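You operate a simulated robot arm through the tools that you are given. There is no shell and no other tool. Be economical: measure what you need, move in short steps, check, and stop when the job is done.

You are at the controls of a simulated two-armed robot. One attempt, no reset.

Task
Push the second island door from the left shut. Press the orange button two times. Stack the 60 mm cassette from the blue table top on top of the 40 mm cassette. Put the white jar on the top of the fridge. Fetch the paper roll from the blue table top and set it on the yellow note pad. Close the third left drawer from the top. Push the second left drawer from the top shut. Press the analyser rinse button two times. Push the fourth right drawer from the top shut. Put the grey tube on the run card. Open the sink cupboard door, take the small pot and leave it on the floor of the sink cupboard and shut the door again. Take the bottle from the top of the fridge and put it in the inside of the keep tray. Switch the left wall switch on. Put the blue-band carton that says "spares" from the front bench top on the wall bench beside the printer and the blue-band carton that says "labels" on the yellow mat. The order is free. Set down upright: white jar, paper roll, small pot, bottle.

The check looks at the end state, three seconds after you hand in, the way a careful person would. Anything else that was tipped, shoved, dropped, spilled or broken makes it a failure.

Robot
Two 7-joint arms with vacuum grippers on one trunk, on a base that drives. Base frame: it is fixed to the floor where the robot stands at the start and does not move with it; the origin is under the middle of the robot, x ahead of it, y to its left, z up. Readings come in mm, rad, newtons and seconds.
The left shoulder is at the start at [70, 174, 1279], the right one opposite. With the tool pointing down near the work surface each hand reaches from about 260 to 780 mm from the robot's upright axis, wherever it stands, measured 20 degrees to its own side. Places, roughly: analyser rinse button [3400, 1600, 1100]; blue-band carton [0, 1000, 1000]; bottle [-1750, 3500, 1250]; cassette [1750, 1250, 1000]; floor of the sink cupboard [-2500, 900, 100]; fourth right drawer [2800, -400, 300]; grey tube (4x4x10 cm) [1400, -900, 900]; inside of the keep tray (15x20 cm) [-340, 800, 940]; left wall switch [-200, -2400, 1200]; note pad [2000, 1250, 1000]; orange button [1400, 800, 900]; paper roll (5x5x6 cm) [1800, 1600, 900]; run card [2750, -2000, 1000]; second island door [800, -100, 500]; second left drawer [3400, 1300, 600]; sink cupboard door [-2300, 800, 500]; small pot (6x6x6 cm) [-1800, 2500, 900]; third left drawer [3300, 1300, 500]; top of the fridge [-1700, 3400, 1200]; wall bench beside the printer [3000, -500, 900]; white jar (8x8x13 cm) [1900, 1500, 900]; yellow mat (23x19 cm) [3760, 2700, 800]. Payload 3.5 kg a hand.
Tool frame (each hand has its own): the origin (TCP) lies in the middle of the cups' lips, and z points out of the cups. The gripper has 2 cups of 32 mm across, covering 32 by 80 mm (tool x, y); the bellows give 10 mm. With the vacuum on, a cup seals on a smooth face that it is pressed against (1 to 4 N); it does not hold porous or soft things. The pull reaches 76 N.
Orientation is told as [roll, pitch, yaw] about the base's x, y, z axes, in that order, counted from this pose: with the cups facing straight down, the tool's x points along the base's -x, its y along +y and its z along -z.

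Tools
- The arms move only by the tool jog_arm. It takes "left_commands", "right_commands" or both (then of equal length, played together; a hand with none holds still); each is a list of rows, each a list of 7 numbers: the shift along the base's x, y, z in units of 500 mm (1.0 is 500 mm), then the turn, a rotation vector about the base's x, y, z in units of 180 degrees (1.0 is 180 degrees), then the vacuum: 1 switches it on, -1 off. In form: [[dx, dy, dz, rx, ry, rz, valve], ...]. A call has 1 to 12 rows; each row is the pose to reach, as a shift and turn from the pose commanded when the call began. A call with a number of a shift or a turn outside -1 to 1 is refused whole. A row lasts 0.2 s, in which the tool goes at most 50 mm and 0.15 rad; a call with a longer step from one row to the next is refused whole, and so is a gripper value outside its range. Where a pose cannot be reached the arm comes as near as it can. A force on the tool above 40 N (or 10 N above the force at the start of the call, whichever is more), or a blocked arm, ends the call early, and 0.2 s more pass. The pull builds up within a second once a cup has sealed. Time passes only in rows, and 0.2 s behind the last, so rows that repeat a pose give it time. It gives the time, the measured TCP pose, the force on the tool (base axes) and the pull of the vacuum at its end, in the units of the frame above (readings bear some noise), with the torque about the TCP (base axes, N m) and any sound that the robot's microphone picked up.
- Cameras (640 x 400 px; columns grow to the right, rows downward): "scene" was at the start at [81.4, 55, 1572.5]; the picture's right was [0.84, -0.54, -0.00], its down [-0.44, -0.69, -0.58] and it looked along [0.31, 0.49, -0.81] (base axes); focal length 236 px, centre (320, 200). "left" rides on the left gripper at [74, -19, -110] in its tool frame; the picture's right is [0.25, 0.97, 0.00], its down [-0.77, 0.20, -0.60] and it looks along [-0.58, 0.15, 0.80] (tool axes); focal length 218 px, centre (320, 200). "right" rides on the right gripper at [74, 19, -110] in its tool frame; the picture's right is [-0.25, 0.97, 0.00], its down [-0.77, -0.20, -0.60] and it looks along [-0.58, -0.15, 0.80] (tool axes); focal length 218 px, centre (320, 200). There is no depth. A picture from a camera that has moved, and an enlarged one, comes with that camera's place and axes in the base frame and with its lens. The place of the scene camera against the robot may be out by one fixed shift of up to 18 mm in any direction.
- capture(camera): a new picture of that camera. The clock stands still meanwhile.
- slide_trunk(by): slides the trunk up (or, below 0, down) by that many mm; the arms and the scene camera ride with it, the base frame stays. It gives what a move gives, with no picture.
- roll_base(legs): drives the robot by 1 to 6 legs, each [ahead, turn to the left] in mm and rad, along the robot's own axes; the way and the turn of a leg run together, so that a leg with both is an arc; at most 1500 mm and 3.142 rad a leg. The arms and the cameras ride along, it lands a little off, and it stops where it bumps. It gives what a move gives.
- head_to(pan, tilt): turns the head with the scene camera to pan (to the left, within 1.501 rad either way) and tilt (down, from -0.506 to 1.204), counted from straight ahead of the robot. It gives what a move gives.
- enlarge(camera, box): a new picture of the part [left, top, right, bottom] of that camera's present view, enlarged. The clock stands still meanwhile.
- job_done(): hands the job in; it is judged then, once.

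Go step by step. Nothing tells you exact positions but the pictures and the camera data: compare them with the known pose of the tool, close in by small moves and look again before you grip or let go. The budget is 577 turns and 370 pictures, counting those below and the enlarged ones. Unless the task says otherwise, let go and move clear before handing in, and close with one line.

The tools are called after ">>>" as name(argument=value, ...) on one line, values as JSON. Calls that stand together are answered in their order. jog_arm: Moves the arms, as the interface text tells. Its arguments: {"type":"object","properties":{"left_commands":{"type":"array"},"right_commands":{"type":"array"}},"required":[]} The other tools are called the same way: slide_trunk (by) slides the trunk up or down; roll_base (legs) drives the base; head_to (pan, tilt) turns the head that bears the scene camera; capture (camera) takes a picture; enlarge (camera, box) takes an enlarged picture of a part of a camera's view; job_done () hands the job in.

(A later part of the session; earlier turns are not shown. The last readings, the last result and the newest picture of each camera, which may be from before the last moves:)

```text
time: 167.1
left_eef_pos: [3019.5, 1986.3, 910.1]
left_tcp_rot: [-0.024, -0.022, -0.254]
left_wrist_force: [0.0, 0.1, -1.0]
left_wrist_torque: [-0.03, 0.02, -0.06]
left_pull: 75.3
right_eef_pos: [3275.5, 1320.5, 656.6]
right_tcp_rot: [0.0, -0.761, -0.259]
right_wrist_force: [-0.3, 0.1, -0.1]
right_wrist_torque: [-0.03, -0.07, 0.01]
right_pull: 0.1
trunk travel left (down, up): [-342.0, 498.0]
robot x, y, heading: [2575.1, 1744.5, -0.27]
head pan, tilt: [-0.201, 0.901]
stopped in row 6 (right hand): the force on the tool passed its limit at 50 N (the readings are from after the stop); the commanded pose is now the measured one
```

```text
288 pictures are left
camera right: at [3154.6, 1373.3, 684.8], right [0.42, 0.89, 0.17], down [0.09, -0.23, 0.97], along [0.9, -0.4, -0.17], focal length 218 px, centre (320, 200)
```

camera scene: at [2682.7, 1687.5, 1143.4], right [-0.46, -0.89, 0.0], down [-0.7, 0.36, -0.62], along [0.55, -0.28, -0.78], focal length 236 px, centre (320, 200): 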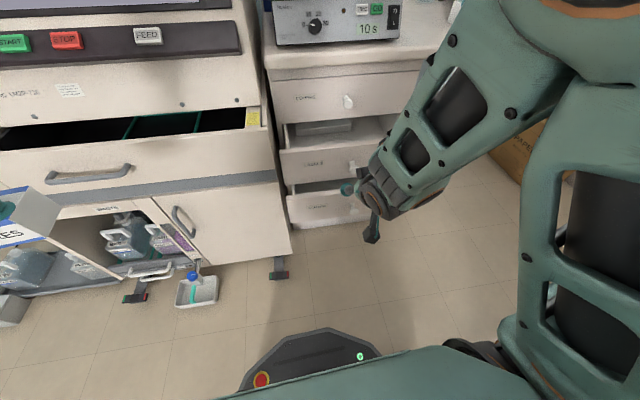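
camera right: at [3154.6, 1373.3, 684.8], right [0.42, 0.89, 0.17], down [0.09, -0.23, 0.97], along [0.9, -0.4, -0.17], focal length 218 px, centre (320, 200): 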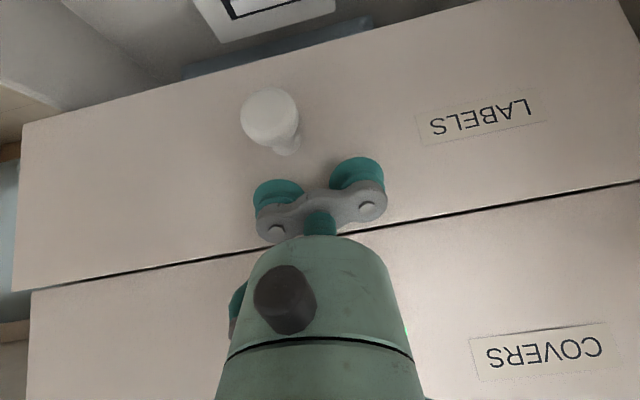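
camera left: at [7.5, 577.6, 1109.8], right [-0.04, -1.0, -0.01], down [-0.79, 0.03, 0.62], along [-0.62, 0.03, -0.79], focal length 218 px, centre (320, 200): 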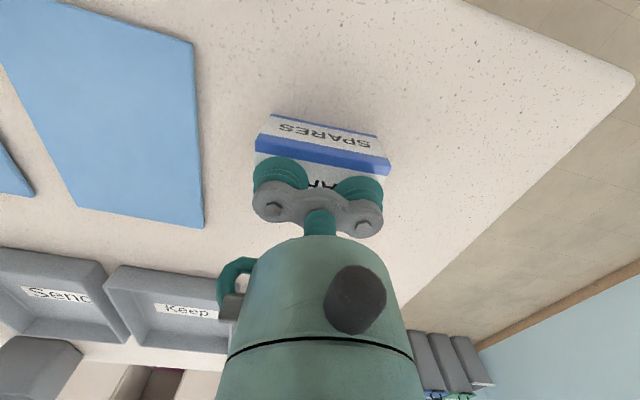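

>>> jog_arm(right_commands=[[0.005, -0.0015, 0, 0, 0, 0, -1], [0.01, -0.003, 0, 0, 0, 0, -1], [0.015, -0.0045, 0, 0, 0, 0, -1], [0.02, -0.006, 0, 0, 0, 0, -1], [0.025, -0.0075, 0, 0, 0, 0, -1], [0.03, -0.009, 0, 0, 0, 0, -1]])

>>> enlarge(camera="scene", box=[240, 50, 440, 250])

```text
time: 167.7
left_eef_pos: [3019.9, 1986.1, 908.6]
left_tcp_rot: [-0.024, -0.024, -0.255]
left_wrist_force: [0.0, 0.2, -0.7]
left_wrist_torque: [0.03, 0.01, -0.06]
left_pull: 75.9
right_eef_pos: [3277.9, 1319.9, 651.3]
right_tcp_rot: [0.0, -0.752, -0.259]
right_wrist_force: [0.3, -1.1, 0.4]
right_wrist_torque: [-0.04, -0.03, -0.04]
right_pull: 0.0
trunk travel left (down, up): [-342.0, 498.0]
robot x, y, heading: [2574.5, 1743.2, -0.275]
head pan, tilt: [-0.201, 0.901]
stopped in row 3 (right hand): the force on the tool passed its limit at 44 N (the readings are from after the stop); the commanded pose is now the measured one
```

```text
2.00 times, centred on (340, 150) of scene
camera zoom: at [2683.5, 1687.0, 1143.2], right [-0.46, -0.89, 0.0], down [-0.7, 0.36, -0.62], along [0.55, -0.28, -0.78], focal length 472 px, centre (280, 300)
```

zoom: 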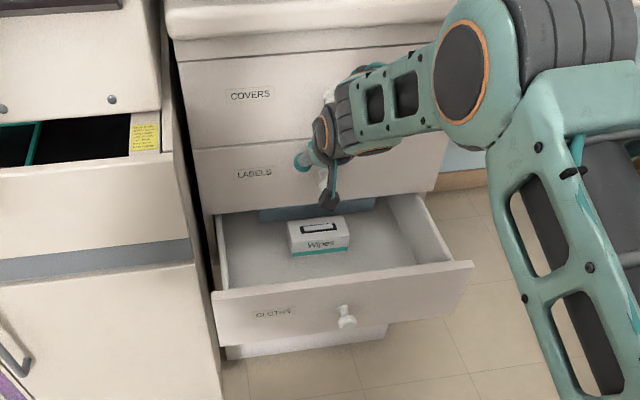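

Drawer 2 looks home. I'll back the hand off, lower the trunk, and push drawer 3.

>>> jog_arm(right_commands=[[-0.08, 0.024, 0.01, 0, 0, 0, -1], [-0.16, 0.048, 0.01, 0, 0, 0, -1], [-0.24, 0.072, 0.01, 0, 0, 0, -1], [-0.32, 0.096, 0.01, 0, 0, 0, -1], [-0.4, 0.12, 0.01, 0, 0, 0, -1], [-0.48, 0.144, 0.01, 0, 0, 0, -1], [-0.56, 0.168, 0.01, 0, 0, 0, -1]])

>>> slide_trunk(by=-160)

>>> capture(camera="right")

```text
time: 169.3
left_eef_pos: [3018.5, 1985.6, 908.9]
left_tcp_rot: [-0.024, -0.026, -0.254]
left_wrist_force: [0.2, 0.2, -0.9]
left_wrist_torque: [0.03, -0.02, -0.02]
left_pull: 75.4
right_eef_pos: [2997.4, 1404.7, 659.6]
right_tcp_rot: [0.0, -0.753, -0.258]
right_wrist_force: [0.1, -0.8, 1.2]
right_wrist_torque: [-0.03, -0.02, 0.01]
right_pull: 0.0
trunk travel left (down, up): [-342.0, 498.0]
robot x, y, heading: [2578.1, 1740.0, -0.276]
head pan, tilt: [-0.201, 0.901]
```

```text
time: 171.2
left_eef_pos: [3018.7, 1986.2, 749.5]
left_tcp_rot: [-0.023, -0.027, -0.255]
left_wrist_force: [0.2, 0.5, -0.6]
left_wrist_torque: [0.03, -0.03, -0.08]
left_pull: 74.9
right_eef_pos: [2997.8, 1403.7, 498.0]
right_tcp_rot: [0.0, -0.753, -0.259]
right_wrist_force: [-0.4, -0.3, 0.1]
right_wrist_torque: [0.01, 0.01, -0.01]
right_pull: 0.1
trunk travel left (down, up): [-182.0, 658.0]
robot x, y, heading: [2577.5, 1741.9, -0.281]
head pan, tilt: [-0.201, 0.901]
```

```text
286 pictures are left
camera right: at [2877.6, 1457.0, 528.5], right [0.43, 0.89, 0.17], down [0.09, -0.23, 0.97], along [0.9, -0.4, -0.18], focal length 218 px, centre (320, 200)
```

right: 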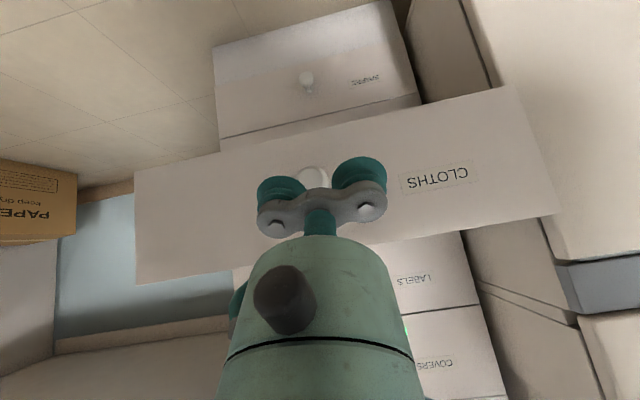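

>>> jog_arm(right_commands=[[0.06, -0.018, 0.016, 0, 0, 0, -1], [0.11, -0.033, 0.016, 0, 0, 0, -1], [0.16, -0.048, 0.016, 0, 0, 0, -1], [0.21, -0.063, 0.016, 0, 0, 0, -1], [0.26, -0.078, 0.016, 0, 0, 0, -1], [0.31, -0.093, 0.016, 0, 0, 0, -1], [0.36, -0.108, 0.016, 0, 0, 0, -1], [0.41, -0.123, 0.016, 0, 0, 0, -1], [0.46, -0.138, 0.016, 0, 0, 0, -1], [0.5, -0.15, 0.016, 0, 0, 0, -1], [0.54, -0.162, 0.016, 0, 0, 0, -1], [0.58, -0.174, 0.016, 0, 0, 0, -1]])

>>> capture(camera="right")

```text
time: 173.8
left_eef_pos: [3016.4, 1986.5, 751.1]
left_tcp_rot: [-0.024, -0.026, -0.256]
left_wrist_force: [0.1, -0.1, -0.2]
left_wrist_torque: [0.02, 0.0, -0.04]
left_pull: 75.2
right_eef_pos: [3284.4, 1318.7, 502.7]
right_tcp_rot: [0.001, -0.744, -0.259]
right_wrist_force: [-30.1, 14.7, -12.5]
right_wrist_torque: [-1.23, -3.29, -0.66]
right_pull: 0.1
trunk travel left (down, up): [-182.0, 658.0]
robot x, y, heading: [2576.8, 1741.3, -0.272]
head pan, tilt: [-0.201, 0.901]
```

```text
285 pictures are left
camera right: at [3164.6, 1371.1, 533.8], right [0.43, 0.89, 0.17], down [0.1, -0.24, 0.97], along [0.9, -0.39, -0.19], focal length 218 px, centre (320, 200)
```

right: 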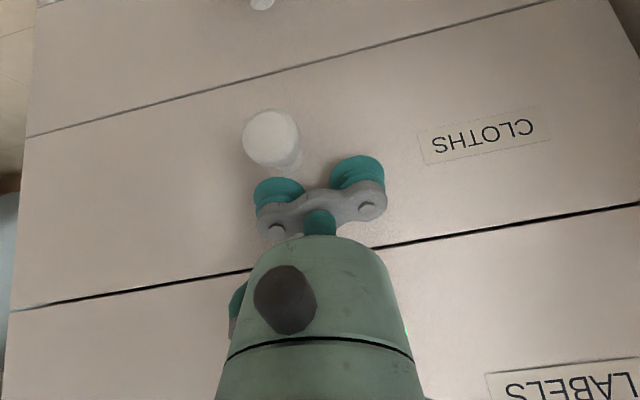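

Drawer 3 is shut and flush. I'll retract, raise the trunk, and go toward the right-hand unit and the printer.

>>> jog_arm(right_commands=[[-0.08, 0.024, 0.0, 0, 0, 0, -1], [-0.16, 0.048, 0, 0, 0, 0, -1], [-0.24, 0.072, 0.0, 0, 0, 0, -1], [-0.32, 0.096, 0.0, 0, 0, 0, -1], [-0.4, 0.12, 0.0, 0, 0, 0, -1], [-0.48, 0.144, 0, 0, 0, 0, -1], [-0.56, 0.168, 0, 0, 0, 0, -1]])

>>> slide_trunk(by=400)

>>> slide_trunk(by=180)

>>> roll_base(legs=[[0, -1.59]])

>>> head_to(pan=0.2, tilt=0.5)

>>> capture(camera="scene")

```text
time: 175.4
left_eef_pos: [3018.4, 1984.2, 750.7]
left_tcp_rot: [-0.023, -0.027, -0.256]
left_wrist_force: [-0.6, -0.1, 0.5]
left_wrist_torque: [-0.01, -0.02, -0.08]
left_pull: 75.2
right_eef_pos: [3006.5, 1402.5, 506.9]
right_tcp_rot: [0.0, -0.756, -0.261]
right_wrist_force: [-0.2, -0.1, 0.4]
right_wrist_torque: [-0.01, 0.0, -0.01]
right_pull: 0.0
trunk travel left (down, up): [-182.0, 658.0]
robot x, y, heading: [2575.1, 1742.4, -0.28]
head pan, tilt: [-0.201, 0.901]
```

```text
time: 179.2
left_eef_pos: [3019.1, 1985.1, 1150.0]
left_tcp_rot: [-0.025, -0.027, -0.255]
left_wrist_force: [0.7, 0.5, -0.5]
left_wrist_torque: [0.03, 0.01, -0.02]
left_pull: 75.5
right_eef_pos: [3007.5, 1401.6, 907.3]
right_tcp_rot: [-0.001, -0.752, -0.258]
right_wrist_force: [-1.0, 0.1, 0.5]
right_wrist_torque: [-0.03, 0.01, 0.0]
right_pull: 0.1
trunk travel left (down, up): [-582.0, 258.0]
robot x, y, heading: [2573.7, 1744.0, -0.28]
head pan, tilt: [-0.201, 0.901]
```

```text
time: 181.2
left_eef_pos: [3019.6, 1985.5, 1330.3]
left_tcp_rot: [-0.024, -0.024, -0.255]
left_wrist_force: [0.5, 0.7, 0.1]
left_wrist_torque: [0.05, -0.02, -0.07]
left_pull: 75.3
right_eef_pos: [3007.9, 1400.3, 1086.7]
right_tcp_rot: [0.0, -0.753, -0.259]
right_wrist_force: [-0.2, -0.4, -0.2]
right_wrist_torque: [0.01, 0.0, 0.03]
right_pull: 0.0
trunk travel left (down, up): [-762.0, 78.0]
robot x, y, heading: [2573.6, 1742.2, -0.271]
head pan, tilt: [-0.201, 0.901]
```

```text
time: 185.5
left_eef_pos: [2801.8, 1289.8, 1328.7]
left_tcp_rot: [-0.025, -0.025, -1.864]
left_wrist_force: [0.4, -0.5, -0.6]
left_wrist_torque: [-0.01, -0.04, -0.07]
left_pull: 75.9
right_eef_pos: [2216.2, 1323.1, 1087.6]
right_tcp_rot: [0.0, -0.752, -1.867]
right_wrist_force: [0.3, 0.5, 0.4]
right_wrist_torque: [0.01, 0.0, 0.0]
right_pull: 0.0
trunk travel left (down, up): [-762.0, 78.0]
robot x, y, heading: [2578.1, 1744.4, -1.882]
head pan, tilt: [-0.201, 0.901]
```

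```text
time: 186.4
left_eef_pos: [2801.7, 1288.9, 1329.5]
left_tcp_rot: [-0.026, -0.025, -1.864]
left_wrist_force: [-0.2, -0.3, -0.9]
left_wrist_torque: [0.0, -0.05, -0.04]
left_pull: 75.4
right_eef_pos: [2216.8, 1323.4, 1086.8]
right_tcp_rot: [0.002, -0.753, -1.866]
right_wrist_force: [0.1, 0.2, -0.3]
right_wrist_torque: [0.01, 0.03, 0.05]
right_pull: 0.0
trunk travel left (down, up): [-762.0, 78.0]
robot x, y, heading: [2575.3, 1746.9, -1.887]
head pan, tilt: [0.201, 0.499]
```

```text
284 pictures are left
camera scene: at [2540.7, 1598.1, 1597.1], right [-0.99, 0.11, 0.0], down [0.05, 0.48, -0.88], along [-0.1, -0.87, -0.48], focal length 236 px, centre (320, 200)
```

scene: 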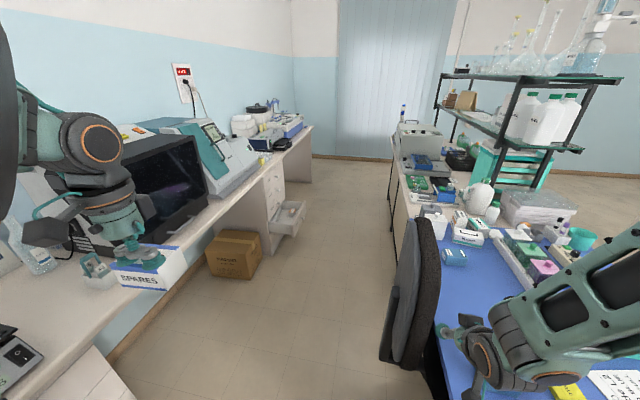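

>>> jog_arm(left_commands=[[-0.06, 0.018, 0.02, 0, 0, 0, 1], [-0.12, 0.036, 0.04, 0, 0, 0, 1], [-0.19, 0.058, 0.06, 0, 0, 0, 1], [-0.19, 0.058, 0.06, 0, 0, 0, 1], [-0.19, 0.058, 0.06, 0, 0, 0, 1], [-0.19, 0.058, 0.06, 0, 0, 0, 1]], right_commands=[[0.025, -0.008, 0.07, 0.038, -0.012, 0, -1], [0.05, -0.016, 0.14, 0.076, -0.024, 0, -1], [0.08, -0.024, 0.22, 0.115, -0.035, 0, -1], [0.11, -0.032, 0.3, 0.153, -0.047, 0, -1], [0.13, -0.04, 0.37, 0.191, -0.058, 0, -1], [0.154, -0.046, 0.44, 0.229, -0.07, 0, -1]])

>>> roll_base(legs=[[0, 0.26], [945, 0], [0, -0.238]])

>>> head_to(pan=0.3, tilt=0.5)

>>> capture(camera="scene")

```text
time: 187.8
left_eef_pos: [2723.5, 1280.4, 1371.3]
left_tcp_rot: [-0.066, -0.017, -1.851]
left_wrist_force: [0.5, 0.0, -0.8]
left_wrist_torque: [0.01, -0.02, -0.06]
left_pull: 75.3
left hand out of reach, approached as far as the arm can: row 1, 2, 3, 4, 5, 6
right_eef_pos: [2295.0, 1297.3, 1306.9]
right_tcp_rot: [0.001, 0.001, -1.867]
right_wrist_force: [0.7, -0.4, 0.6]
right_wrist_torque: [0.03, 0.02, -0.01]
right_pull: 0.1
trunk travel left (down, up): [-762.0, 78.0]
robot x, y, heading: [2576.4, 1741.8, -1.885]
head pan, tilt: [0.201, 0.499]
```

```text
time: 194.5
left_eef_pos: [2680.9, 330.7, 1373.2]
left_tcp_rot: [-0.065, -0.021, -1.835]
left_wrist_force: [0.4, -0.2, -0.6]
left_wrist_torque: [-0.01, 0.0, -0.09]
left_pull: 75.6
right_eef_pos: [2253.7, 339.6, 1305.9]
right_tcp_rot: [-0.001, -0.001, -1.846]
right_wrist_force: [-0.3, -0.5, -0.7]
right_wrist_torque: [0.01, 0.02, -0.01]
right_pull: 0.1
trunk travel left (down, up): [-762.0, 78.0]
robot x, y, heading: [2526.3, 789.2, -1.865]
head pan, tilt: [0.201, 0.499]
```

```text
time: 195.2
left_eef_pos: [2682.2, 332.1, 1373.6]
left_tcp_rot: [-0.07, -0.022, -1.835]
left_wrist_force: [-0.1, 0.3, -1.5]
left_wrist_torque: [-0.01, -0.02, -0.04]
left_pull: 76.0
right_eef_pos: [2252.1, 340.0, 1305.2]
right_tcp_rot: [0.0, -0.002, -1.845]
right_wrist_force: [-0.3, 0.0, 0.5]
right_wrist_torque: [0.0, 0.03, 0.0]
right_pull: 0.0
trunk travel left (down, up): [-762.0, 78.0]
robot x, y, heading: [2523.5, 786.1, -1.861]
head pan, tilt: [0.3, 0.499]
```

```text
283 pictures are left
camera scene: at [2501.6, 643.4, 1597.2], right [-1.0, -0.01, 0.0], down [0.0, 0.48, -0.88], along [0.01, -0.88, -0.48], focal length 236 px, centre (320, 200)
```

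scene: 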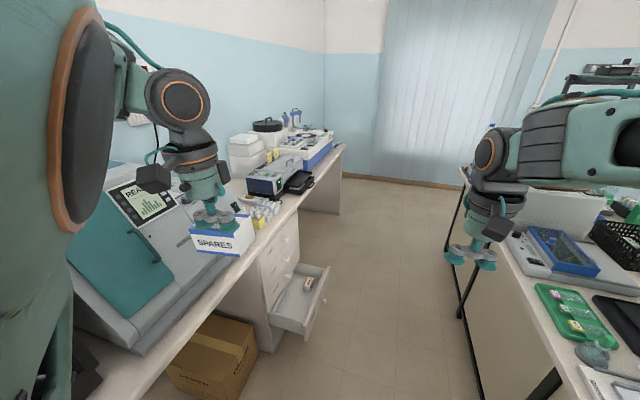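

The printer stands further along with small bottles beside it, and one right-hand drawer is open. I'll drive on and face the bench.

>>> roll_base(legs=[[800, -0.02], [0, 1.58]])

>>> head_to(pan=-0.1, tilt=0.7)

>>> capture(camera="scene")

```text
time: 203.3
left_eef_pos: [2738.9, 181.8, 1373.0]
left_tcp_rot: [-0.07, -0.022, -0.261]
left_wrist_force: [0.2, -0.1, -0.3]
left_wrist_torque: [-0.01, -0.02, -0.04]
left_pull: 38.2
right_eef_pos: [2732.9, -246.1, 1306.2]
right_tcp_rot: [0.001, 0.0, -0.274]
right_wrist_force: [0.2, 0.5, 0.9]
right_wrist_torque: [0.0, -0.03, 0.0]
right_pull: 0.0
trunk travel left (down, up): [-762.0, 78.0]
robot x, y, heading: [2280.0, 28.1, -0.289]
head pan, tilt: [0.3, 0.499]
```

```text
time: 204.2
left_eef_pos: [2740.4, 181.1, 1373.1]
left_tcp_rot: [-0.074, -0.022, -0.261]
left_wrist_force: [0.9, -0.4, -0.4]
left_wrist_torque: [0.04, 0.0, -0.02]
left_pull: 37.5
right_eef_pos: [2732.2, -246.5, 1306.4]
right_tcp_rot: [0.0, 0.001, -0.274]
right_wrist_force: [-0.5, -0.6, 0.1]
right_wrist_torque: [-0.02, 0.03, 0.03]
right_pull: 0.0
trunk travel left (down, up): [-762.0, 78.0]
robot x, y, heading: [2280.1, 22.3, -0.288]
head pan, tilt: [-0.099, 0.7]
```

```text
282 pictures are left
camera scene: at [2401.3, -29.6, 1579.5], right [-0.38, -0.93, 0.0], down [-0.6, 0.24, -0.77], along [0.71, -0.29, -0.64], focal length 236 px, centre (320, 200)
```

scene: 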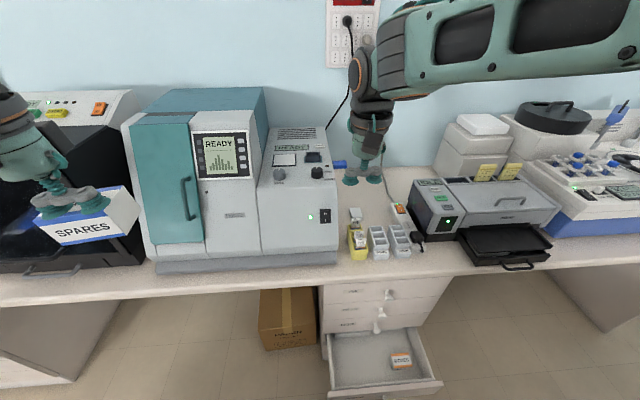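

>>> enlarge(camera="scene", box=[320, 150, 480, 275])

```text
3.20 times, centred on (400, 212) of scene
camera zoom: at [2401.3, -29.6, 1579.5], right [-0.38, -0.93, 0.0], down [-0.6, 0.24, -0.77], along [0.71, -0.29, -0.64], focal length 755 px, centre (64, 160)
```

zoom: 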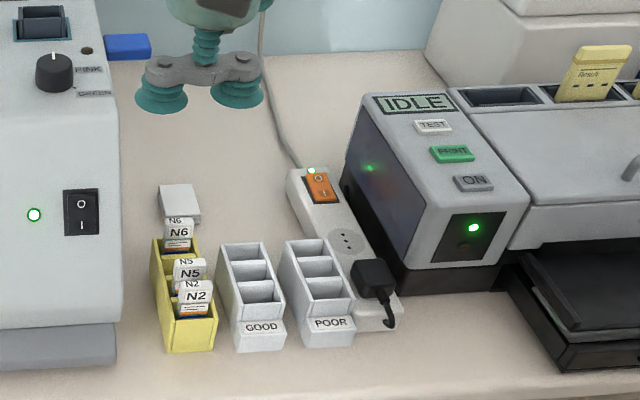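

The free spot beside the printer is behind the small bins, near (3042,-543). The open drawer must be closed first. I'll back off a little and lower the trunk.

>>> roll_base(legs=[[-110, 0]])

>>> slide_trunk(by=-400)

>>> slide_trunk(by=-260)

>>> head_to(pan=-0.4, tilt=0.7)

>>> capture(camera="scene")

>>> capture(camera="right")

```text
time: 205.4
left_eef_pos: [2637.0, 213.9, 1372.0]
left_tcp_rot: [-0.072, -0.021, -0.261]
left_wrist_force: [0.0, 0.5, -0.7]
left_wrist_torque: [0.0, 0.0, 0.01]
left_pull: 37.9
right_eef_pos: [2629.5, -215.9, 1305.6]
right_tcp_rot: [0.0, 0.003, -0.275]
right_wrist_force: [0.0, -1.0, 0.6]
right_wrist_torque: [0.0, 0.03, 0.0]
right_pull: 0.0
trunk travel left (down, up): [-762.0, 78.0]
robot x, y, heading: [2177.2, 51.0, -0.29]
head pan, tilt: [-0.099, 0.7]
```

```text
time: 209.2
left_eef_pos: [2635.1, 213.5, 973.4]
left_tcp_rot: [-0.073, -0.021, -0.262]
left_wrist_force: [-0.8, 0.2, -1.3]
left_wrist_torque: [0.06, 0.0, -0.05]
left_pull: 37.5
right_eef_pos: [2626.8, -214.0, 906.9]
right_tcp_rot: [-0.001, 0.001, -0.274]
right_wrist_force: [-0.6, -0.1, -0.2]
right_wrist_torque: [0.0, -0.04, -0.02]
right_pull: 0.1
trunk travel left (down, up): [-362.0, 478.0]
robot x, y, heading: [2176.9, 56.2, -0.289]
head pan, tilt: [-0.099, 0.7]
```

```text
time: 211.9
left_eef_pos: [2634.5, 213.6, 713.0]
left_tcp_rot: [-0.072, -0.022, -0.263]
left_wrist_force: [-0.3, 0.7, -0.5]
left_wrist_torque: [-0.01, 0.0, 0.0]
left_pull: 38.3
right_eef_pos: [2627.4, -216.3, 646.8]
right_tcp_rot: [0.001, 0.0, -0.274]
right_wrist_force: [0.3, 0.0, 0.0]
right_wrist_torque: [-0.03, 0.01, 0.0]
right_pull: 0.1
trunk travel left (down, up): [-102.0, 738.0]
robot x, y, heading: [2176.1, 53.2, -0.293]
head pan, tilt: [-0.099, 0.7]
```

```text
time: 212.7
left_eef_pos: [2633.6, 213.2, 712.3]
left_tcp_rot: [-0.073, -0.023, -0.261]
left_wrist_force: [0.8, 0.0, -0.6]
left_wrist_torque: [-0.02, -0.01, 0.0]
left_pull: 37.7
right_eef_pos: [2627.1, -214.8, 646.8]
right_tcp_rot: [0.0, 0.0, -0.275]
right_wrist_force: [-0.3, 0.0, 0.4]
right_wrist_torque: [-0.02, -0.01, 0.02]
right_pull: 0.1
trunk travel left (down, up): [-102.0, 738.0]
robot x, y, heading: [2179.9, 51.1, -0.287]
head pan, tilt: [-0.4, 0.7]
```

```text
280 pictures are left
camera scene: at [2282.9, -20.3, 919.5], right [-0.64, -0.77, 0.0], down [-0.5, 0.41, -0.76], along [0.59, -0.49, -0.64], focal length 236 px, centre (320, 200)
```

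scene: 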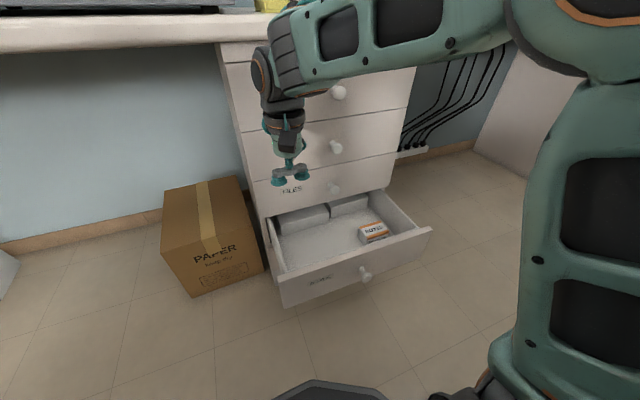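

```text
279 pictures are left
camera right: at [2560.7, -175.8, 756.3], right [0.51, 0.86, 0.0], down [0.69, -0.4, 0.6], along [0.52, -0.31, -0.8], focal length 218 px, centre (320, 200)
```

right: 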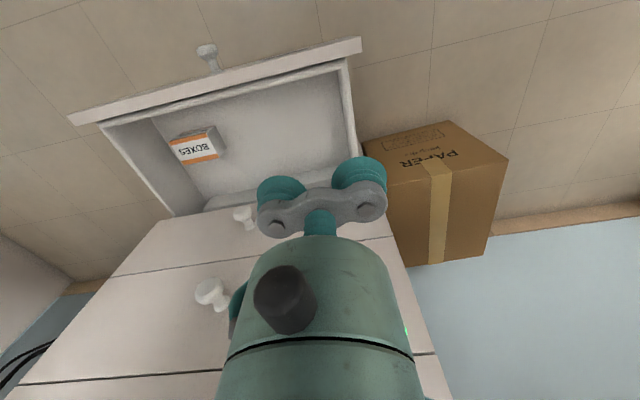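

>>> slide_trunk(by=-90)

>>> jog_arm(right_commands=[[-0.09, 0.027, 0, 0, 0, 0, -1], [-0.18, 0.055, 0, 0, 0, 0, -1], [-0.274, 0.082, 0, 0, 0, 0, -1], [-0.301, -0.009, 0, -0.0076, -0.0267, 0, -1], [-0.329, -0.1, 0, -0.0151, -0.0533, 0, -1], [-0.356, -0.191, 0, -0.0227, -0.08, 0, -1], [-0.384, -0.282, 0, -0.03, -0.107, 0, -1], [-0.384, -0.282, -0.09, -0.038, -0.133, 0, -1], [-0.384, -0.282, -0.18, -0.045, -0.16, 0, -1], [-0.384, -0.282, -0.27, -0.053, -0.187, 0, -1], [-0.384, -0.282, -0.36, -0.06, -0.213, 0, -1], [-0.384, -0.282, -0.446, -0.068, -0.24, 0, -1]])

>>> capture(camera="right")

>>> capture(camera="scene")

```text
time: 213.9
left_eef_pos: [2633.6, 212.7, 623.5]
left_tcp_rot: [-0.072, -0.023, -0.262]
left_wrist_force: [0.8, -0.4, -0.8]
left_wrist_torque: [0.0, 0.0, 0.0]
left_pull: 37.7
right_eef_pos: [2627.1, -215.6, 556.8]
right_tcp_rot: [0.001, -0.001, -0.274]
right_wrist_force: [0.7, -0.1, 0.6]
right_wrist_torque: [-0.03, -0.01, 0.03]
right_pull: 0.1
trunk travel left (down, up): [-12.0, 828.0]
robot x, y, heading: [2179.0, 57.3, -0.291]
head pan, tilt: [-0.4, 0.7]
```

```text
time: 216.5
left_eef_pos: [2635.9, 210.8, 623.7]
left_tcp_rot: [-0.071, -0.021, -0.266]
left_wrist_force: [0.2, -1.0, -0.2]
left_wrist_torque: [0.08, -0.04, -0.06]
left_pull: 75.7
right_eef_pos: [2510.3, -410.4, 379.6]
right_tcp_rot: [-0.012, -0.722, -0.251]
right_wrist_force: [-3.4, 0.4, 3.6]
right_wrist_torque: [0.04, -0.17, 0.15]
right_pull: 0.2
right hand out of reach, approached as far as the arm can: row 7, 9, 10, 11, 12
trunk travel left (down, up): [-12.0, 828.0]
robot x, y, heading: [2176.9, 56.0, -0.287]
head pan, tilt: [-0.4, 0.7]
stopped in row 12 (right hand): the force on the tool passed its limit at 125 N (the readings are from after the stop); the commanded pose is now the measured one
```

```text
278 pictures are left
camera right: at [2391.1, -358.4, 413.2], right [0.43, 0.89, 0.16], down [0.12, -0.23, 0.96], along [0.89, -0.4, -0.21], focal length 218 px, centre (320, 200)
```

right: 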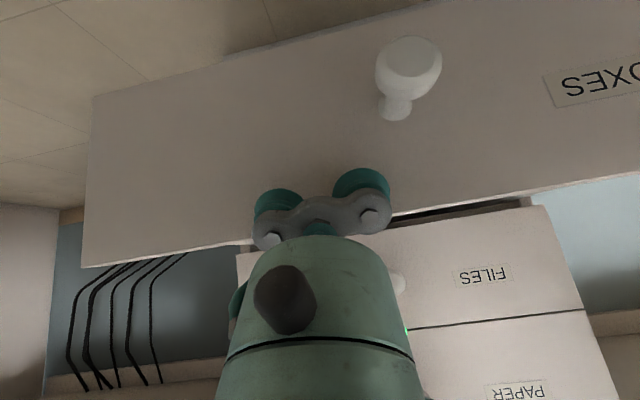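

```text
277 pictures are left
camera scene: at [2282.9, -22.2, 829.2], right [-0.64, -0.77, 0.0], down [-0.5, 0.41, -0.76], along [0.59, -0.49, -0.65], focal length 236 px, centre (320, 200)
```

scene: 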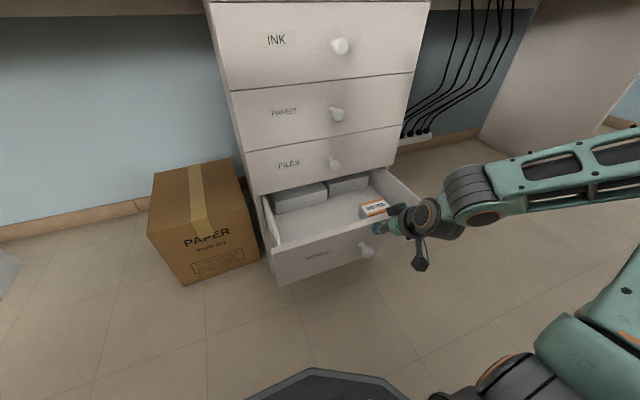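

>>> jog_arm(right_commands=[[-0.05, 0.015, 0.01, 0, 0, 0, -1], [-0.09, 0.06, -0.03, 0, 0, 0, -1], [-0.09, 0.1, -0.09, 0, 0, 0, -1]])

>>> capture(camera="right")

```text
time: 217.3
left_eef_pos: [2635.1, 210.5, 623.4]
left_tcp_rot: [-0.072, -0.021, -0.266]
left_wrist_force: [-1.2, -0.6, -0.4]
left_wrist_torque: [0.02, -0.05, -0.02]
left_pull: 75.7
right_eef_pos: [2509.6, -401.6, 328.3]
right_tcp_rot: [-0.026, -0.721, -0.251]
right_wrist_force: [-7.6, -26.3, 4.5]
right_wrist_torque: [0.33, -0.06, 0.48]
right_pull: 0.0
right hand out of reach, approached as far as the arm can: row 1, 2, 3
trunk travel left (down, up): [-12.0, 828.0]
robot x, y, heading: [2178.1, 53.1, -0.296]
head pan, tilt: [-0.4, 0.7]
```

```text
276 pictures are left
camera right: at [2390.8, -347.2, 360.7], right [0.44, 0.89, 0.15], down [0.12, -0.22, 0.97], along [0.89, -0.41, -0.21], focal length 218 px, centre (320, 200)
```

right: 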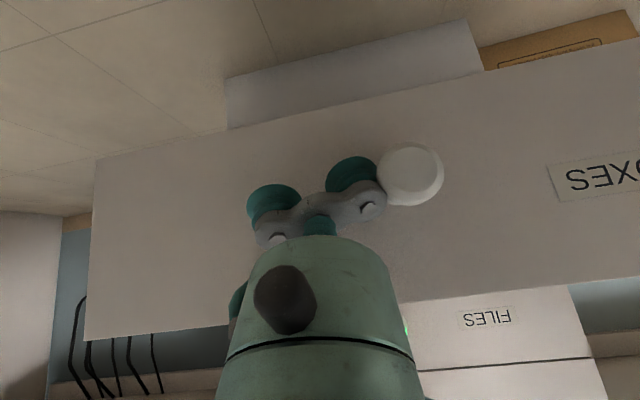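

The cup is resting against the knob's side. I'll shift right a little, then drive the base forward to push the drawer home.

>>> jog_arm(right_commands=[[-0.012, -0.03, 0.0, 0, 0, 0, -1], [-0.018, -0.06, 0.0, 0, 0, 0, -1]])

>>> roll_base(legs=[[100, 0]])

>>> capture(camera="right")

>>> capture(camera="scene")

```text
time: 217.9
left_eef_pos: [2634.6, 211.2, 622.4]
left_tcp_rot: [-0.075, -0.021, -0.264]
left_wrist_force: [-0.2, 0.6, -1.2]
left_wrist_torque: [0.02, -0.02, -0.06]
left_pull: 75.3
right_eef_pos: [2504.3, -425.5, 327.8]
right_tcp_rot: [-0.016, -0.724, -0.247]
right_wrist_force: [0.4, 0.6, 0.1]
right_wrist_torque: [-0.04, 0.0, 0.01]
right_pull: 0.0
trunk travel left (down, up): [-12.0, 828.0]
robot x, y, heading: [2174.6, 53.6, -0.288]
head pan, tilt: [-0.4, 0.7]
```

```text
time: 219.0
left_eef_pos: [2730.3, 183.2, 621.7]
left_tcp_rot: [-0.074, -0.02, -0.264]
left_wrist_force: [-0.8, 0.2, -0.3]
left_wrist_torque: [0.04, -0.03, -0.07]
left_pull: 75.2
right_eef_pos: [2599.8, -454.8, 327.3]
right_tcp_rot: [-0.017, -0.722, -0.25]
right_wrist_force: [-0.8, -0.5, 0.1]
right_wrist_torque: [-0.02, 0.01, 0.01]
right_pull: 0.1
trunk travel left (down, up): [-12.0, 828.0]
robot x, y, heading: [2274.2, 22.9, -0.293]
head pan, tilt: [-0.4, 0.7]
```

```text
275 pictures are left
camera right: at [2480.1, -402.1, 360.9], right [0.43, 0.89, 0.15], down [0.12, -0.23, 0.97], along [0.89, -0.4, -0.21], focal length 218 px, centre (320, 200)
```

right: 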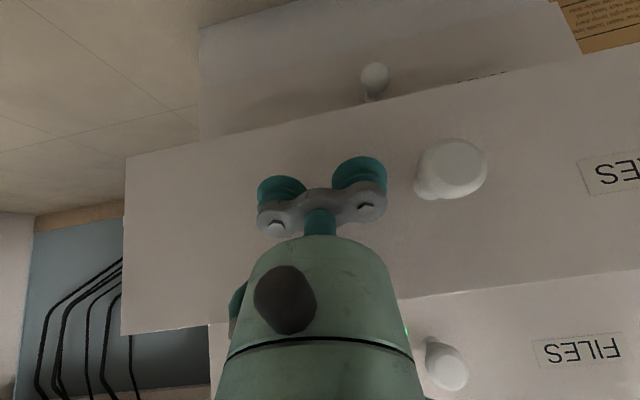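

```text
274 pictures are left
camera scene: at [2379.1, -49.7, 829.5], right [-0.64, -0.77, 0.0], down [-0.5, 0.41, -0.76], along [0.59, -0.49, -0.64], focal length 236 px, centre (320, 200)
```

scene: 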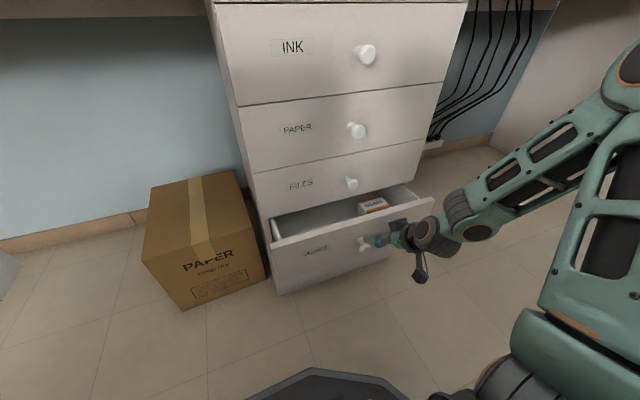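

>>> roll_base(legs=[[60, 0]])

>>> jog_arm(right_commands=[[0.02, -0.006, 0, 0, 0, 0, -1], [0.04, -0.012, 0, 0, 0, 0, -1], [0.06, -0.018, 0, 0, 0, 0, -1], [0.08, -0.024, 0, 0, 0, 0, -1], [0.1, -0.03, 0, 0, 0, 0, -1], [0.12, -0.036, 0, 0, 0, 0, -1]])

>>> capture(camera="scene")

```text
time: 220.0
left_eef_pos: [2788.7, 165.4, 622.5]
left_tcp_rot: [-0.072, -0.02, -0.262]
left_wrist_force: [-0.1, -0.5, -1.1]
left_wrist_torque: [0.04, -0.02, -0.05]
left_pull: 75.1
right_eef_pos: [2657.7, -472.7, 325.9]
right_tcp_rot: [-0.017, -0.724, -0.248]
right_wrist_force: [0.1, 0.2, -0.5]
right_wrist_torque: [0.01, -0.05, -0.01]
right_pull: 0.0
trunk travel left (down, up): [-12.0, 828.0]
robot x, y, heading: [2332.6, 12.2, -0.283]
head pan, tilt: [-0.4, 0.7]
```

```text
time: 221.4
left_eef_pos: [2788.8, 166.0, 623.9]
left_tcp_rot: [-0.076, -0.023, -0.266]
left_wrist_force: [0.1, -0.3, -1.2]
left_wrist_torque: [0.05, -0.03, -0.05]
left_pull: 75.3
right_eef_pos: [2708.8, -488.1, 323.5]
right_tcp_rot: [-0.012, -0.708, -0.25]
right_wrist_force: [-7.1, 4.1, 0.6]
right_wrist_torque: [-0.08, -0.13, -0.08]
right_pull: 0.0
trunk travel left (down, up): [-12.0, 828.0]
robot x, y, heading: [2330.3, 9.2, -0.294]
head pan, tilt: [-0.4, 0.7]
stopped in row 6 (right hand): the force on the tool passed its limit at 48 N (the readings are from after the stop); the commanded pose is now the measured one
```

```text
273 pictures are left
camera scene: at [2436.5, -67.2, 829.5], right [-0.64, -0.77, 0.0], down [-0.5, 0.41, -0.76], along [0.59, -0.49, -0.64], focal length 236 px, centre (320, 200)
```

scene: 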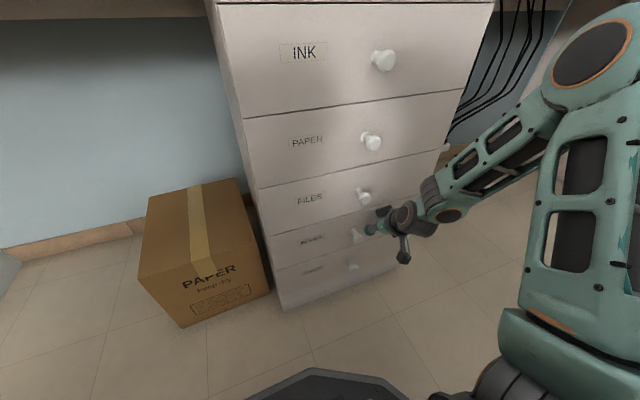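

Fourth drawer is closed. I'll back off, raise the trunk, and line up to place SPARES by the printer.

>>> roll_base(legs=[[-150, 0]])

>>> jog_arm(right_commands=[[-0.02, 0.006, 0.04, 0.0076, 0.0267, 0, -1], [-0.02, 0.006, 0.12, 0.0151, 0.0533, 0, -1], [-0.02, 0.006, 0.2, 0.0227, 0.08, 0, -1], [-0.02, 0.006, 0.28, 0.03, 0.107, 0, -1], [-0.02, 0.006, 0.36, 0.038, 0.133, 0, -1], [-0.02, 0.006, 0.44, 0.045, 0.16, 0, -1], [-0.02, 0.02, 0.5, 0.053, 0.187, 0, -1], [-0.02, 0.04, 0.56, 0.06, 0.213, 0, -1], [-0.02, 0.06, 0.6, 0.065, 0.23, 0, -1]])

>>> slide_trunk(by=400)

>>> slide_trunk(by=330)

>>> head_to(pan=-0.2, tilt=0.7)

>>> capture(camera="scene")

```text
time: 222.8
left_eef_pos: [2646.0, 208.6, 621.9]
left_tcp_rot: [-0.076, -0.021, -0.266]
left_wrist_force: [-0.2, -0.3, -0.2]
left_wrist_torque: [-0.01, -0.03, -0.04]
left_pull: 75.5
right_eef_pos: [2566.3, -445.5, 323.4]
right_tcp_rot: [-0.013, -0.707, -0.252]
right_wrist_force: [0.7, 0.6, 0.9]
right_wrist_torque: [0.01, -0.03, -0.04]
right_pull: 0.1
trunk travel left (down, up): [-12.0, 828.0]
robot x, y, heading: [2187.0, 53.9, -0.296]
head pan, tilt: [-0.4, 0.7]
```

```text
time: 224.8
left_eef_pos: [2645.7, 208.4, 623.9]
left_tcp_rot: [-0.076, -0.022, -0.268]
left_wrist_force: [0.0, -0.8, -1.3]
left_wrist_torque: [0.05, -0.01, -0.05]
left_pull: 75.4
right_eef_pos: [2556.4, -415.2, 623.3]
right_tcp_rot: [0.001, 0.045, -0.259]
right_wrist_force: [-0.2, -0.4, -0.1]
right_wrist_torque: [0.02, 0.03, 0.01]
right_pull: 0.0
trunk travel left (down, up): [-12.0, 828.0]
robot x, y, heading: [2188.7, 48.5, -0.29]
head pan, tilt: [-0.4, 0.7]
```

```text
time: 228.6
left_eef_pos: [2645.1, 207.6, 1023.1]
left_tcp_rot: [-0.076, -0.021, -0.267]
left_wrist_force: [-0.2, 0.3, 0.1]
left_wrist_torque: [0.0, -0.02, -0.04]
left_pull: 75.2
right_eef_pos: [2556.5, -415.1, 1023.3]
right_tcp_rot: [0.002, 0.044, -0.258]
right_wrist_force: [-0.4, 0.3, 0.4]
right_wrist_torque: [0.03, 0.0, 0.0]
right_pull: 0.2
trunk travel left (down, up): [-412.0, 428.0]
robot x, y, heading: [2189.1, 52.7, -0.294]
head pan, tilt: [-0.4, 0.7]
```

```text
time: 231.8
left_eef_pos: [2646.5, 207.7, 1353.0]
left_tcp_rot: [-0.077, -0.02, -0.267]
left_wrist_force: [0.0, -0.3, -0.2]
left_wrist_torque: [0.01, -0.05, -0.04]
left_pull: 75.8
right_eef_pos: [2556.5, -415.7, 1353.8]
right_tcp_rot: [0.001, 0.045, -0.257]
right_wrist_force: [0.2, -1.0, -0.2]
right_wrist_torque: [0.02, -0.01, -0.04]
right_pull: 0.1
trunk travel left (down, up): [-742.0, 98.0]
robot x, y, heading: [2189.4, 50.0, -0.299]
head pan, tilt: [-0.4, 0.7]
```

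```text
time: 232.6
left_eef_pos: [2645.2, 207.9, 1353.7]
left_tcp_rot: [-0.076, -0.021, -0.268]
left_wrist_force: [-0.8, 0.5, -0.3]
left_wrist_torque: [0.03, -0.02, -0.04]
left_pull: 75.4
right_eef_pos: [2556.7, -415.0, 1353.1]
right_tcp_rot: [0.002, 0.044, -0.255]
right_wrist_force: [0.2, 0.0, -0.3]
right_wrist_torque: [-0.01, -0.01, 0.05]
right_pull: 0.1
trunk travel left (down, up): [-742.0, 98.0]
robot x, y, heading: [2188.0, 48.5, -0.294]
head pan, tilt: [-0.201, 0.7]
```

```text
272 pictures are left
camera scene: at [2302.9, -10.1, 1559.5], right [-0.48, -0.88, 0.0], down [-0.57, 0.31, -0.76], along [0.67, -0.36, -0.64], focal length 236 px, centre (320, 200)
```

scene: 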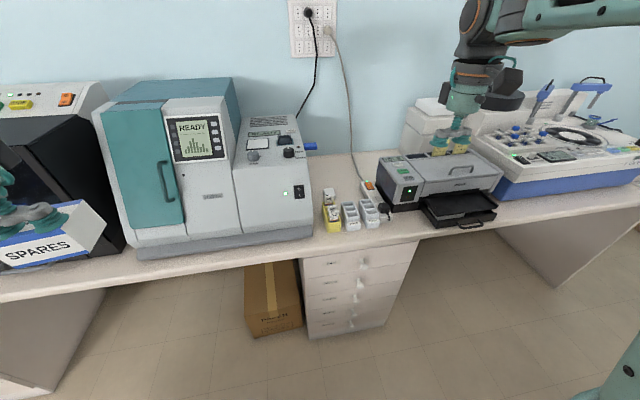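

>>> slide_trunk(by=90)

>>> roll_base(legs=[[0, -1.311], [467, 0], [0, 1.311]])

>>> head_to(pan=0.1, tilt=0.75)

>>> capture(camera="scene")

```text
time: 233.8
left_eef_pos: [2646.5, 207.3, 1442.4]
left_tcp_rot: [-0.075, -0.021, -0.266]
left_wrist_force: [0.0, -0.4, -1.1]
left_wrist_torque: [0.02, 0.0, -0.04]
left_pull: 75.3
right_eef_pos: [2555.1, -415.0, 1444.2]
right_tcp_rot: [0.001, 0.045, -0.258]
right_wrist_force: [-0.1, 0.6, 0.2]
right_wrist_torque: [-0.02, 0.0, -0.01]
right_pull: 0.0
trunk travel left (down, up): [-832.0, 8.0]
robot x, y, heading: [2185.0, 49.9, -0.295]
head pan, tilt: [-0.201, 0.7]
```

```text
time: 243.1
left_eef_pos: [2628.5, -263.5, 1443.2]
left_tcp_rot: [-0.075, -0.022, -0.263]
left_wrist_force: [-0.6, 0.7, 0.1]
left_wrist_torque: [-0.02, -0.07, -0.03]
left_pull: 38.4
right_eef_pos: [2541.1, -887.8, 1443.7]
right_tcp_rot: [0.001, 0.044, -0.254]
right_wrist_force: [0.0, -0.8, 0.3]
right_wrist_torque: [0.0, 0.01, -0.02]
right_pull: 0.1
trunk travel left (down, up): [-832.0, 8.0]
robot x, y, heading: [2172.6, -422.9, -0.289]
head pan, tilt: [-0.201, 0.7]
```

```text
time: 243.9
left_eef_pos: [2628.1, -264.0, 1443.8]
left_tcp_rot: [-0.075, -0.022, -0.264]
left_wrist_force: [0.6, 0.6, -0.8]
left_wrist_torque: [0.02, -0.01, -0.05]
left_pull: 38.3
right_eef_pos: [2542.0, -886.7, 1443.7]
right_tcp_rot: [0.002, 0.043, -0.252]
right_wrist_force: [0.5, -0.3, 0.7]
right_wrist_torque: [0.02, -0.05, 0.01]
right_pull: 0.0
trunk travel left (down, up): [-832.0, 8.0]
robot x, y, heading: [2170.9, -421.0, -0.287]
head pan, tilt: [0.099, 0.75]
```

```text
271 pictures are left
camera scene: at [2293.6, -459.0, 1645.2], right [-0.19, -0.98, 0.0], down [-0.67, 0.13, -0.73], along [0.72, -0.14, -0.68], focal length 236 px, centre (320, 200)
```

scene: 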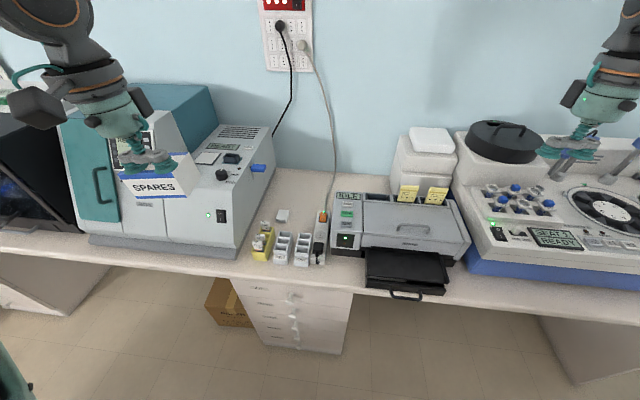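

>>> jog_arm(left_commands=[[-0.025, -0.083, 0, 0.008, 0, -0.003, 1], [-0.05, -0.165, 0, 0.016, 0, -0.006, 1], [-0.076, -0.248, 0, 0.0249, 0.0005, -0.0095, 1]])

>>> roll_base(legs=[[160, 0]])

>>> capture(camera="scene")

>>> capture(camera="left")

```text
time: 244.7
left_eef_pos: [2637.9, -385.7, 1444.4]
left_tcp_rot: [-0.04, 0.014, -0.275]
left_wrist_force: [-0.1, -0.4, -0.7]
left_wrist_torque: [0.02, -0.01, -0.02]
left_pull: 38.1
left hand out of reach, approached as far as the arm can: row 1, 2, 3
right_eef_pos: [2542.1, -889.0, 1443.3]
right_tcp_rot: [0.001, 0.044, -0.253]
right_wrist_force: [0.0, -0.1, 0.0]
right_wrist_torque: [-0.04, 0.01, -0.01]
right_pull: 0.0
trunk travel left (down, up): [-832.0, 8.0]
robot x, y, heading: [2172.8, -424.3, -0.29]
head pan, tilt: [0.099, 0.75]
```

```text
time: 246.1
left_eef_pos: [2784.1, -430.1, 1448.3]
left_tcp_rot: [-0.041, 0.003, -0.285]
left_wrist_force: [-0.6, -0.2, 0.0]
left_wrist_torque: [0.01, -0.01, 0.01]
left_pull: 38.0
right_eef_pos: [2691.9, -930.7, 1445.1]
right_tcp_rot: [0.002, 0.04, -0.252]
right_wrist_force: [-0.2, -0.2, -0.4]
right_wrist_torque: [0.01, -0.04, -0.01]
right_pull: 0.1
trunk travel left (down, up): [-832.0, 8.0]
robot x, y, heading: [2326.5, -468.2, -0.289]
head pan, tilt: [0.099, 0.75]
```

```text
270 pictures are left
camera scene: at [2442.3, -503.5, 1645.6], right [-0.19, -0.98, 0.0], down [-0.67, 0.13, -0.73], along [0.72, -0.14, -0.68], focal length 236 px, centre (320, 200)
```

scene: 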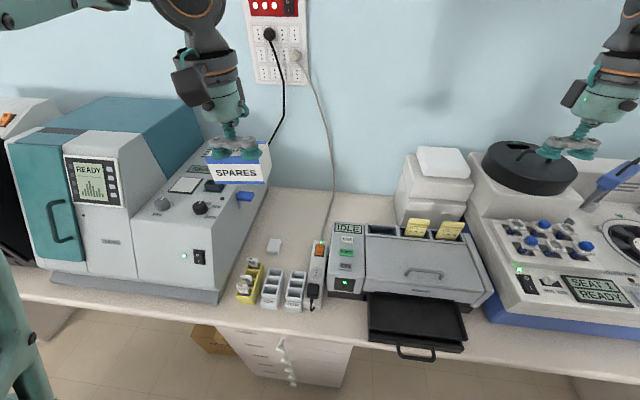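

```text
269 pictures are left
camera left: at [2708.5, -424.4, 1560.1], right [0.03, 1.0, -0.04], down [0.8, 0.0, 0.59], along [0.59, -0.05, -0.8], focal length 218 px, centre (320, 200)
```

left: 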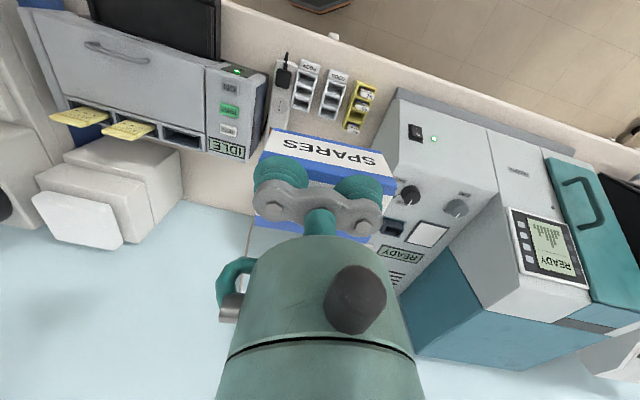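

>>> jog_arm(right_commands=[[-0.08, 0.024, 0, 0, 0, 0, -1], [-0.14, 0.044, 0, 0, 0, 0, -1], [-0.2, 0.06, 0, 0, 0, 0, -1], [-0.2, 0.06, 0, 0, 0, 0, -1]])

>>> slide_trunk(by=-200)

>>> jog_arm(left_commands=[[0.08, -0.027, -0.04, 0.003, 0, -0.001, 1], [0.16, -0.054, -0.08, 0.006, 0, -0.002, 1], [0.24, -0.081, -0.12, 0.009, 0, -0.003, 1], [0.32, -0.11, -0.16, 0.012, 0, -0.003, 1], [0.4, -0.135, -0.2, 0.013, 0, -0.003, 1], [0.48, -0.163, -0.24, 0.013, 0, -0.003, 1], [0.55, -0.19, -0.28, 0.013, 0, -0.003, 1]])

>>> capture(camera="left")

>>> capture(camera="scene")

```text
time: 247.1
left_eef_pos: [2787.4, -431.1, 1447.2]
left_tcp_rot: [-0.044, 0.007, -0.283]
left_wrist_force: [-0.3, 0.7, -0.3]
left_wrist_torque: [0.02, -0.02, -0.03]
left_pull: 37.6
right_eef_pos: [2596.1, -903.0, 1443.6]
right_tcp_rot: [0.003, 0.044, -0.252]
right_wrist_force: [0.2, -0.6, -0.8]
right_wrist_torque: [0.02, 0.01, -0.03]
right_pull: 0.1
trunk travel left (down, up): [-832.0, 8.0]
robot x, y, heading: [2323.6, -465.7, -0.287]
head pan, tilt: [0.099, 0.75]
```

```text
time: 249.3
left_eef_pos: [2787.6, -430.3, 1249.1]
left_tcp_rot: [-0.045, 0.004, -0.283]
left_wrist_force: [0.1, -0.7, -1.1]
left_wrist_torque: [0.02, 0.01, 0.0]
left_pull: 37.9
right_eef_pos: [2596.2, -903.2, 1243.5]
right_tcp_rot: [0.002, 0.041, -0.252]
right_wrist_force: [0.6, 0.4, 0.6]
right_wrist_torque: [0.01, -0.04, 0.01]
right_pull: 0.0
trunk travel left (down, up): [-632.0, 208.0]
robot x, y, heading: [2327.6, -466.9, -0.283]
head pan, tilt: [0.099, 0.75]
```

```text
time: 250.9
left_eef_pos: [3063.7, -524.6, 1104.4]
left_tcp_rot: [-0.001, 0.021, -0.293]
left_wrist_force: [0.5, -0.3, -0.3]
left_wrist_torque: [0.02, 0.01, -0.02]
left_pull: 38.0
right_eef_pos: [2597.8, -903.7, 1241.6]
right_tcp_rot: [0.002, 0.045, -0.254]
right_wrist_force: [0.7, 0.3, -0.1]
right_wrist_torque: [0.0, 0.04, -0.02]
right_pull: 0.1
trunk travel left (down, up): [-632.0, 208.0]
robot x, y, heading: [2325.3, -468.4, -0.286]
head pan, tilt: [0.099, 0.75]
```

```text
268 pictures are left
camera left: at [2988.9, -523.1, 1217.4], right [0.04, 1.0, 0.0], down [0.81, -0.03, 0.59], along [0.59, -0.02, -0.81], focal length 218 px, centre (320, 200)
```

left: 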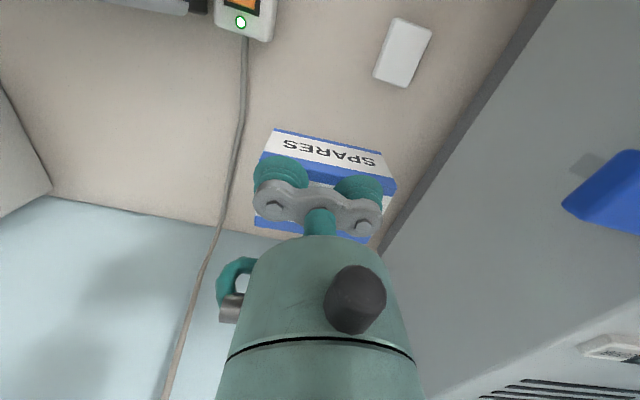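

```text
267 pictures are left
camera scene: at [2449.6, -505.2, 1444.9], right [-0.19, -0.98, 0.0], down [-0.67, 0.13, -0.73], along [0.72, -0.14, -0.68], focal length 236 px, centre (320, 200)
```

scene: 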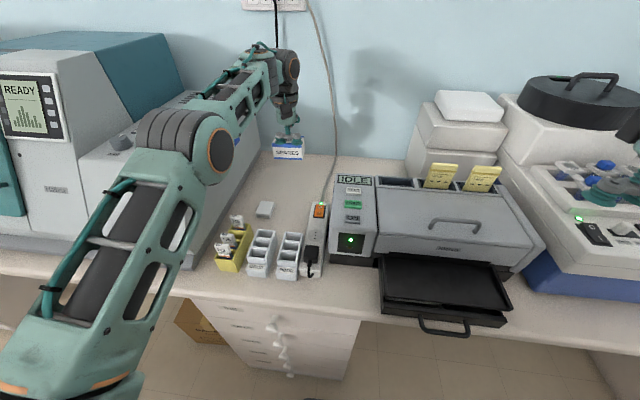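

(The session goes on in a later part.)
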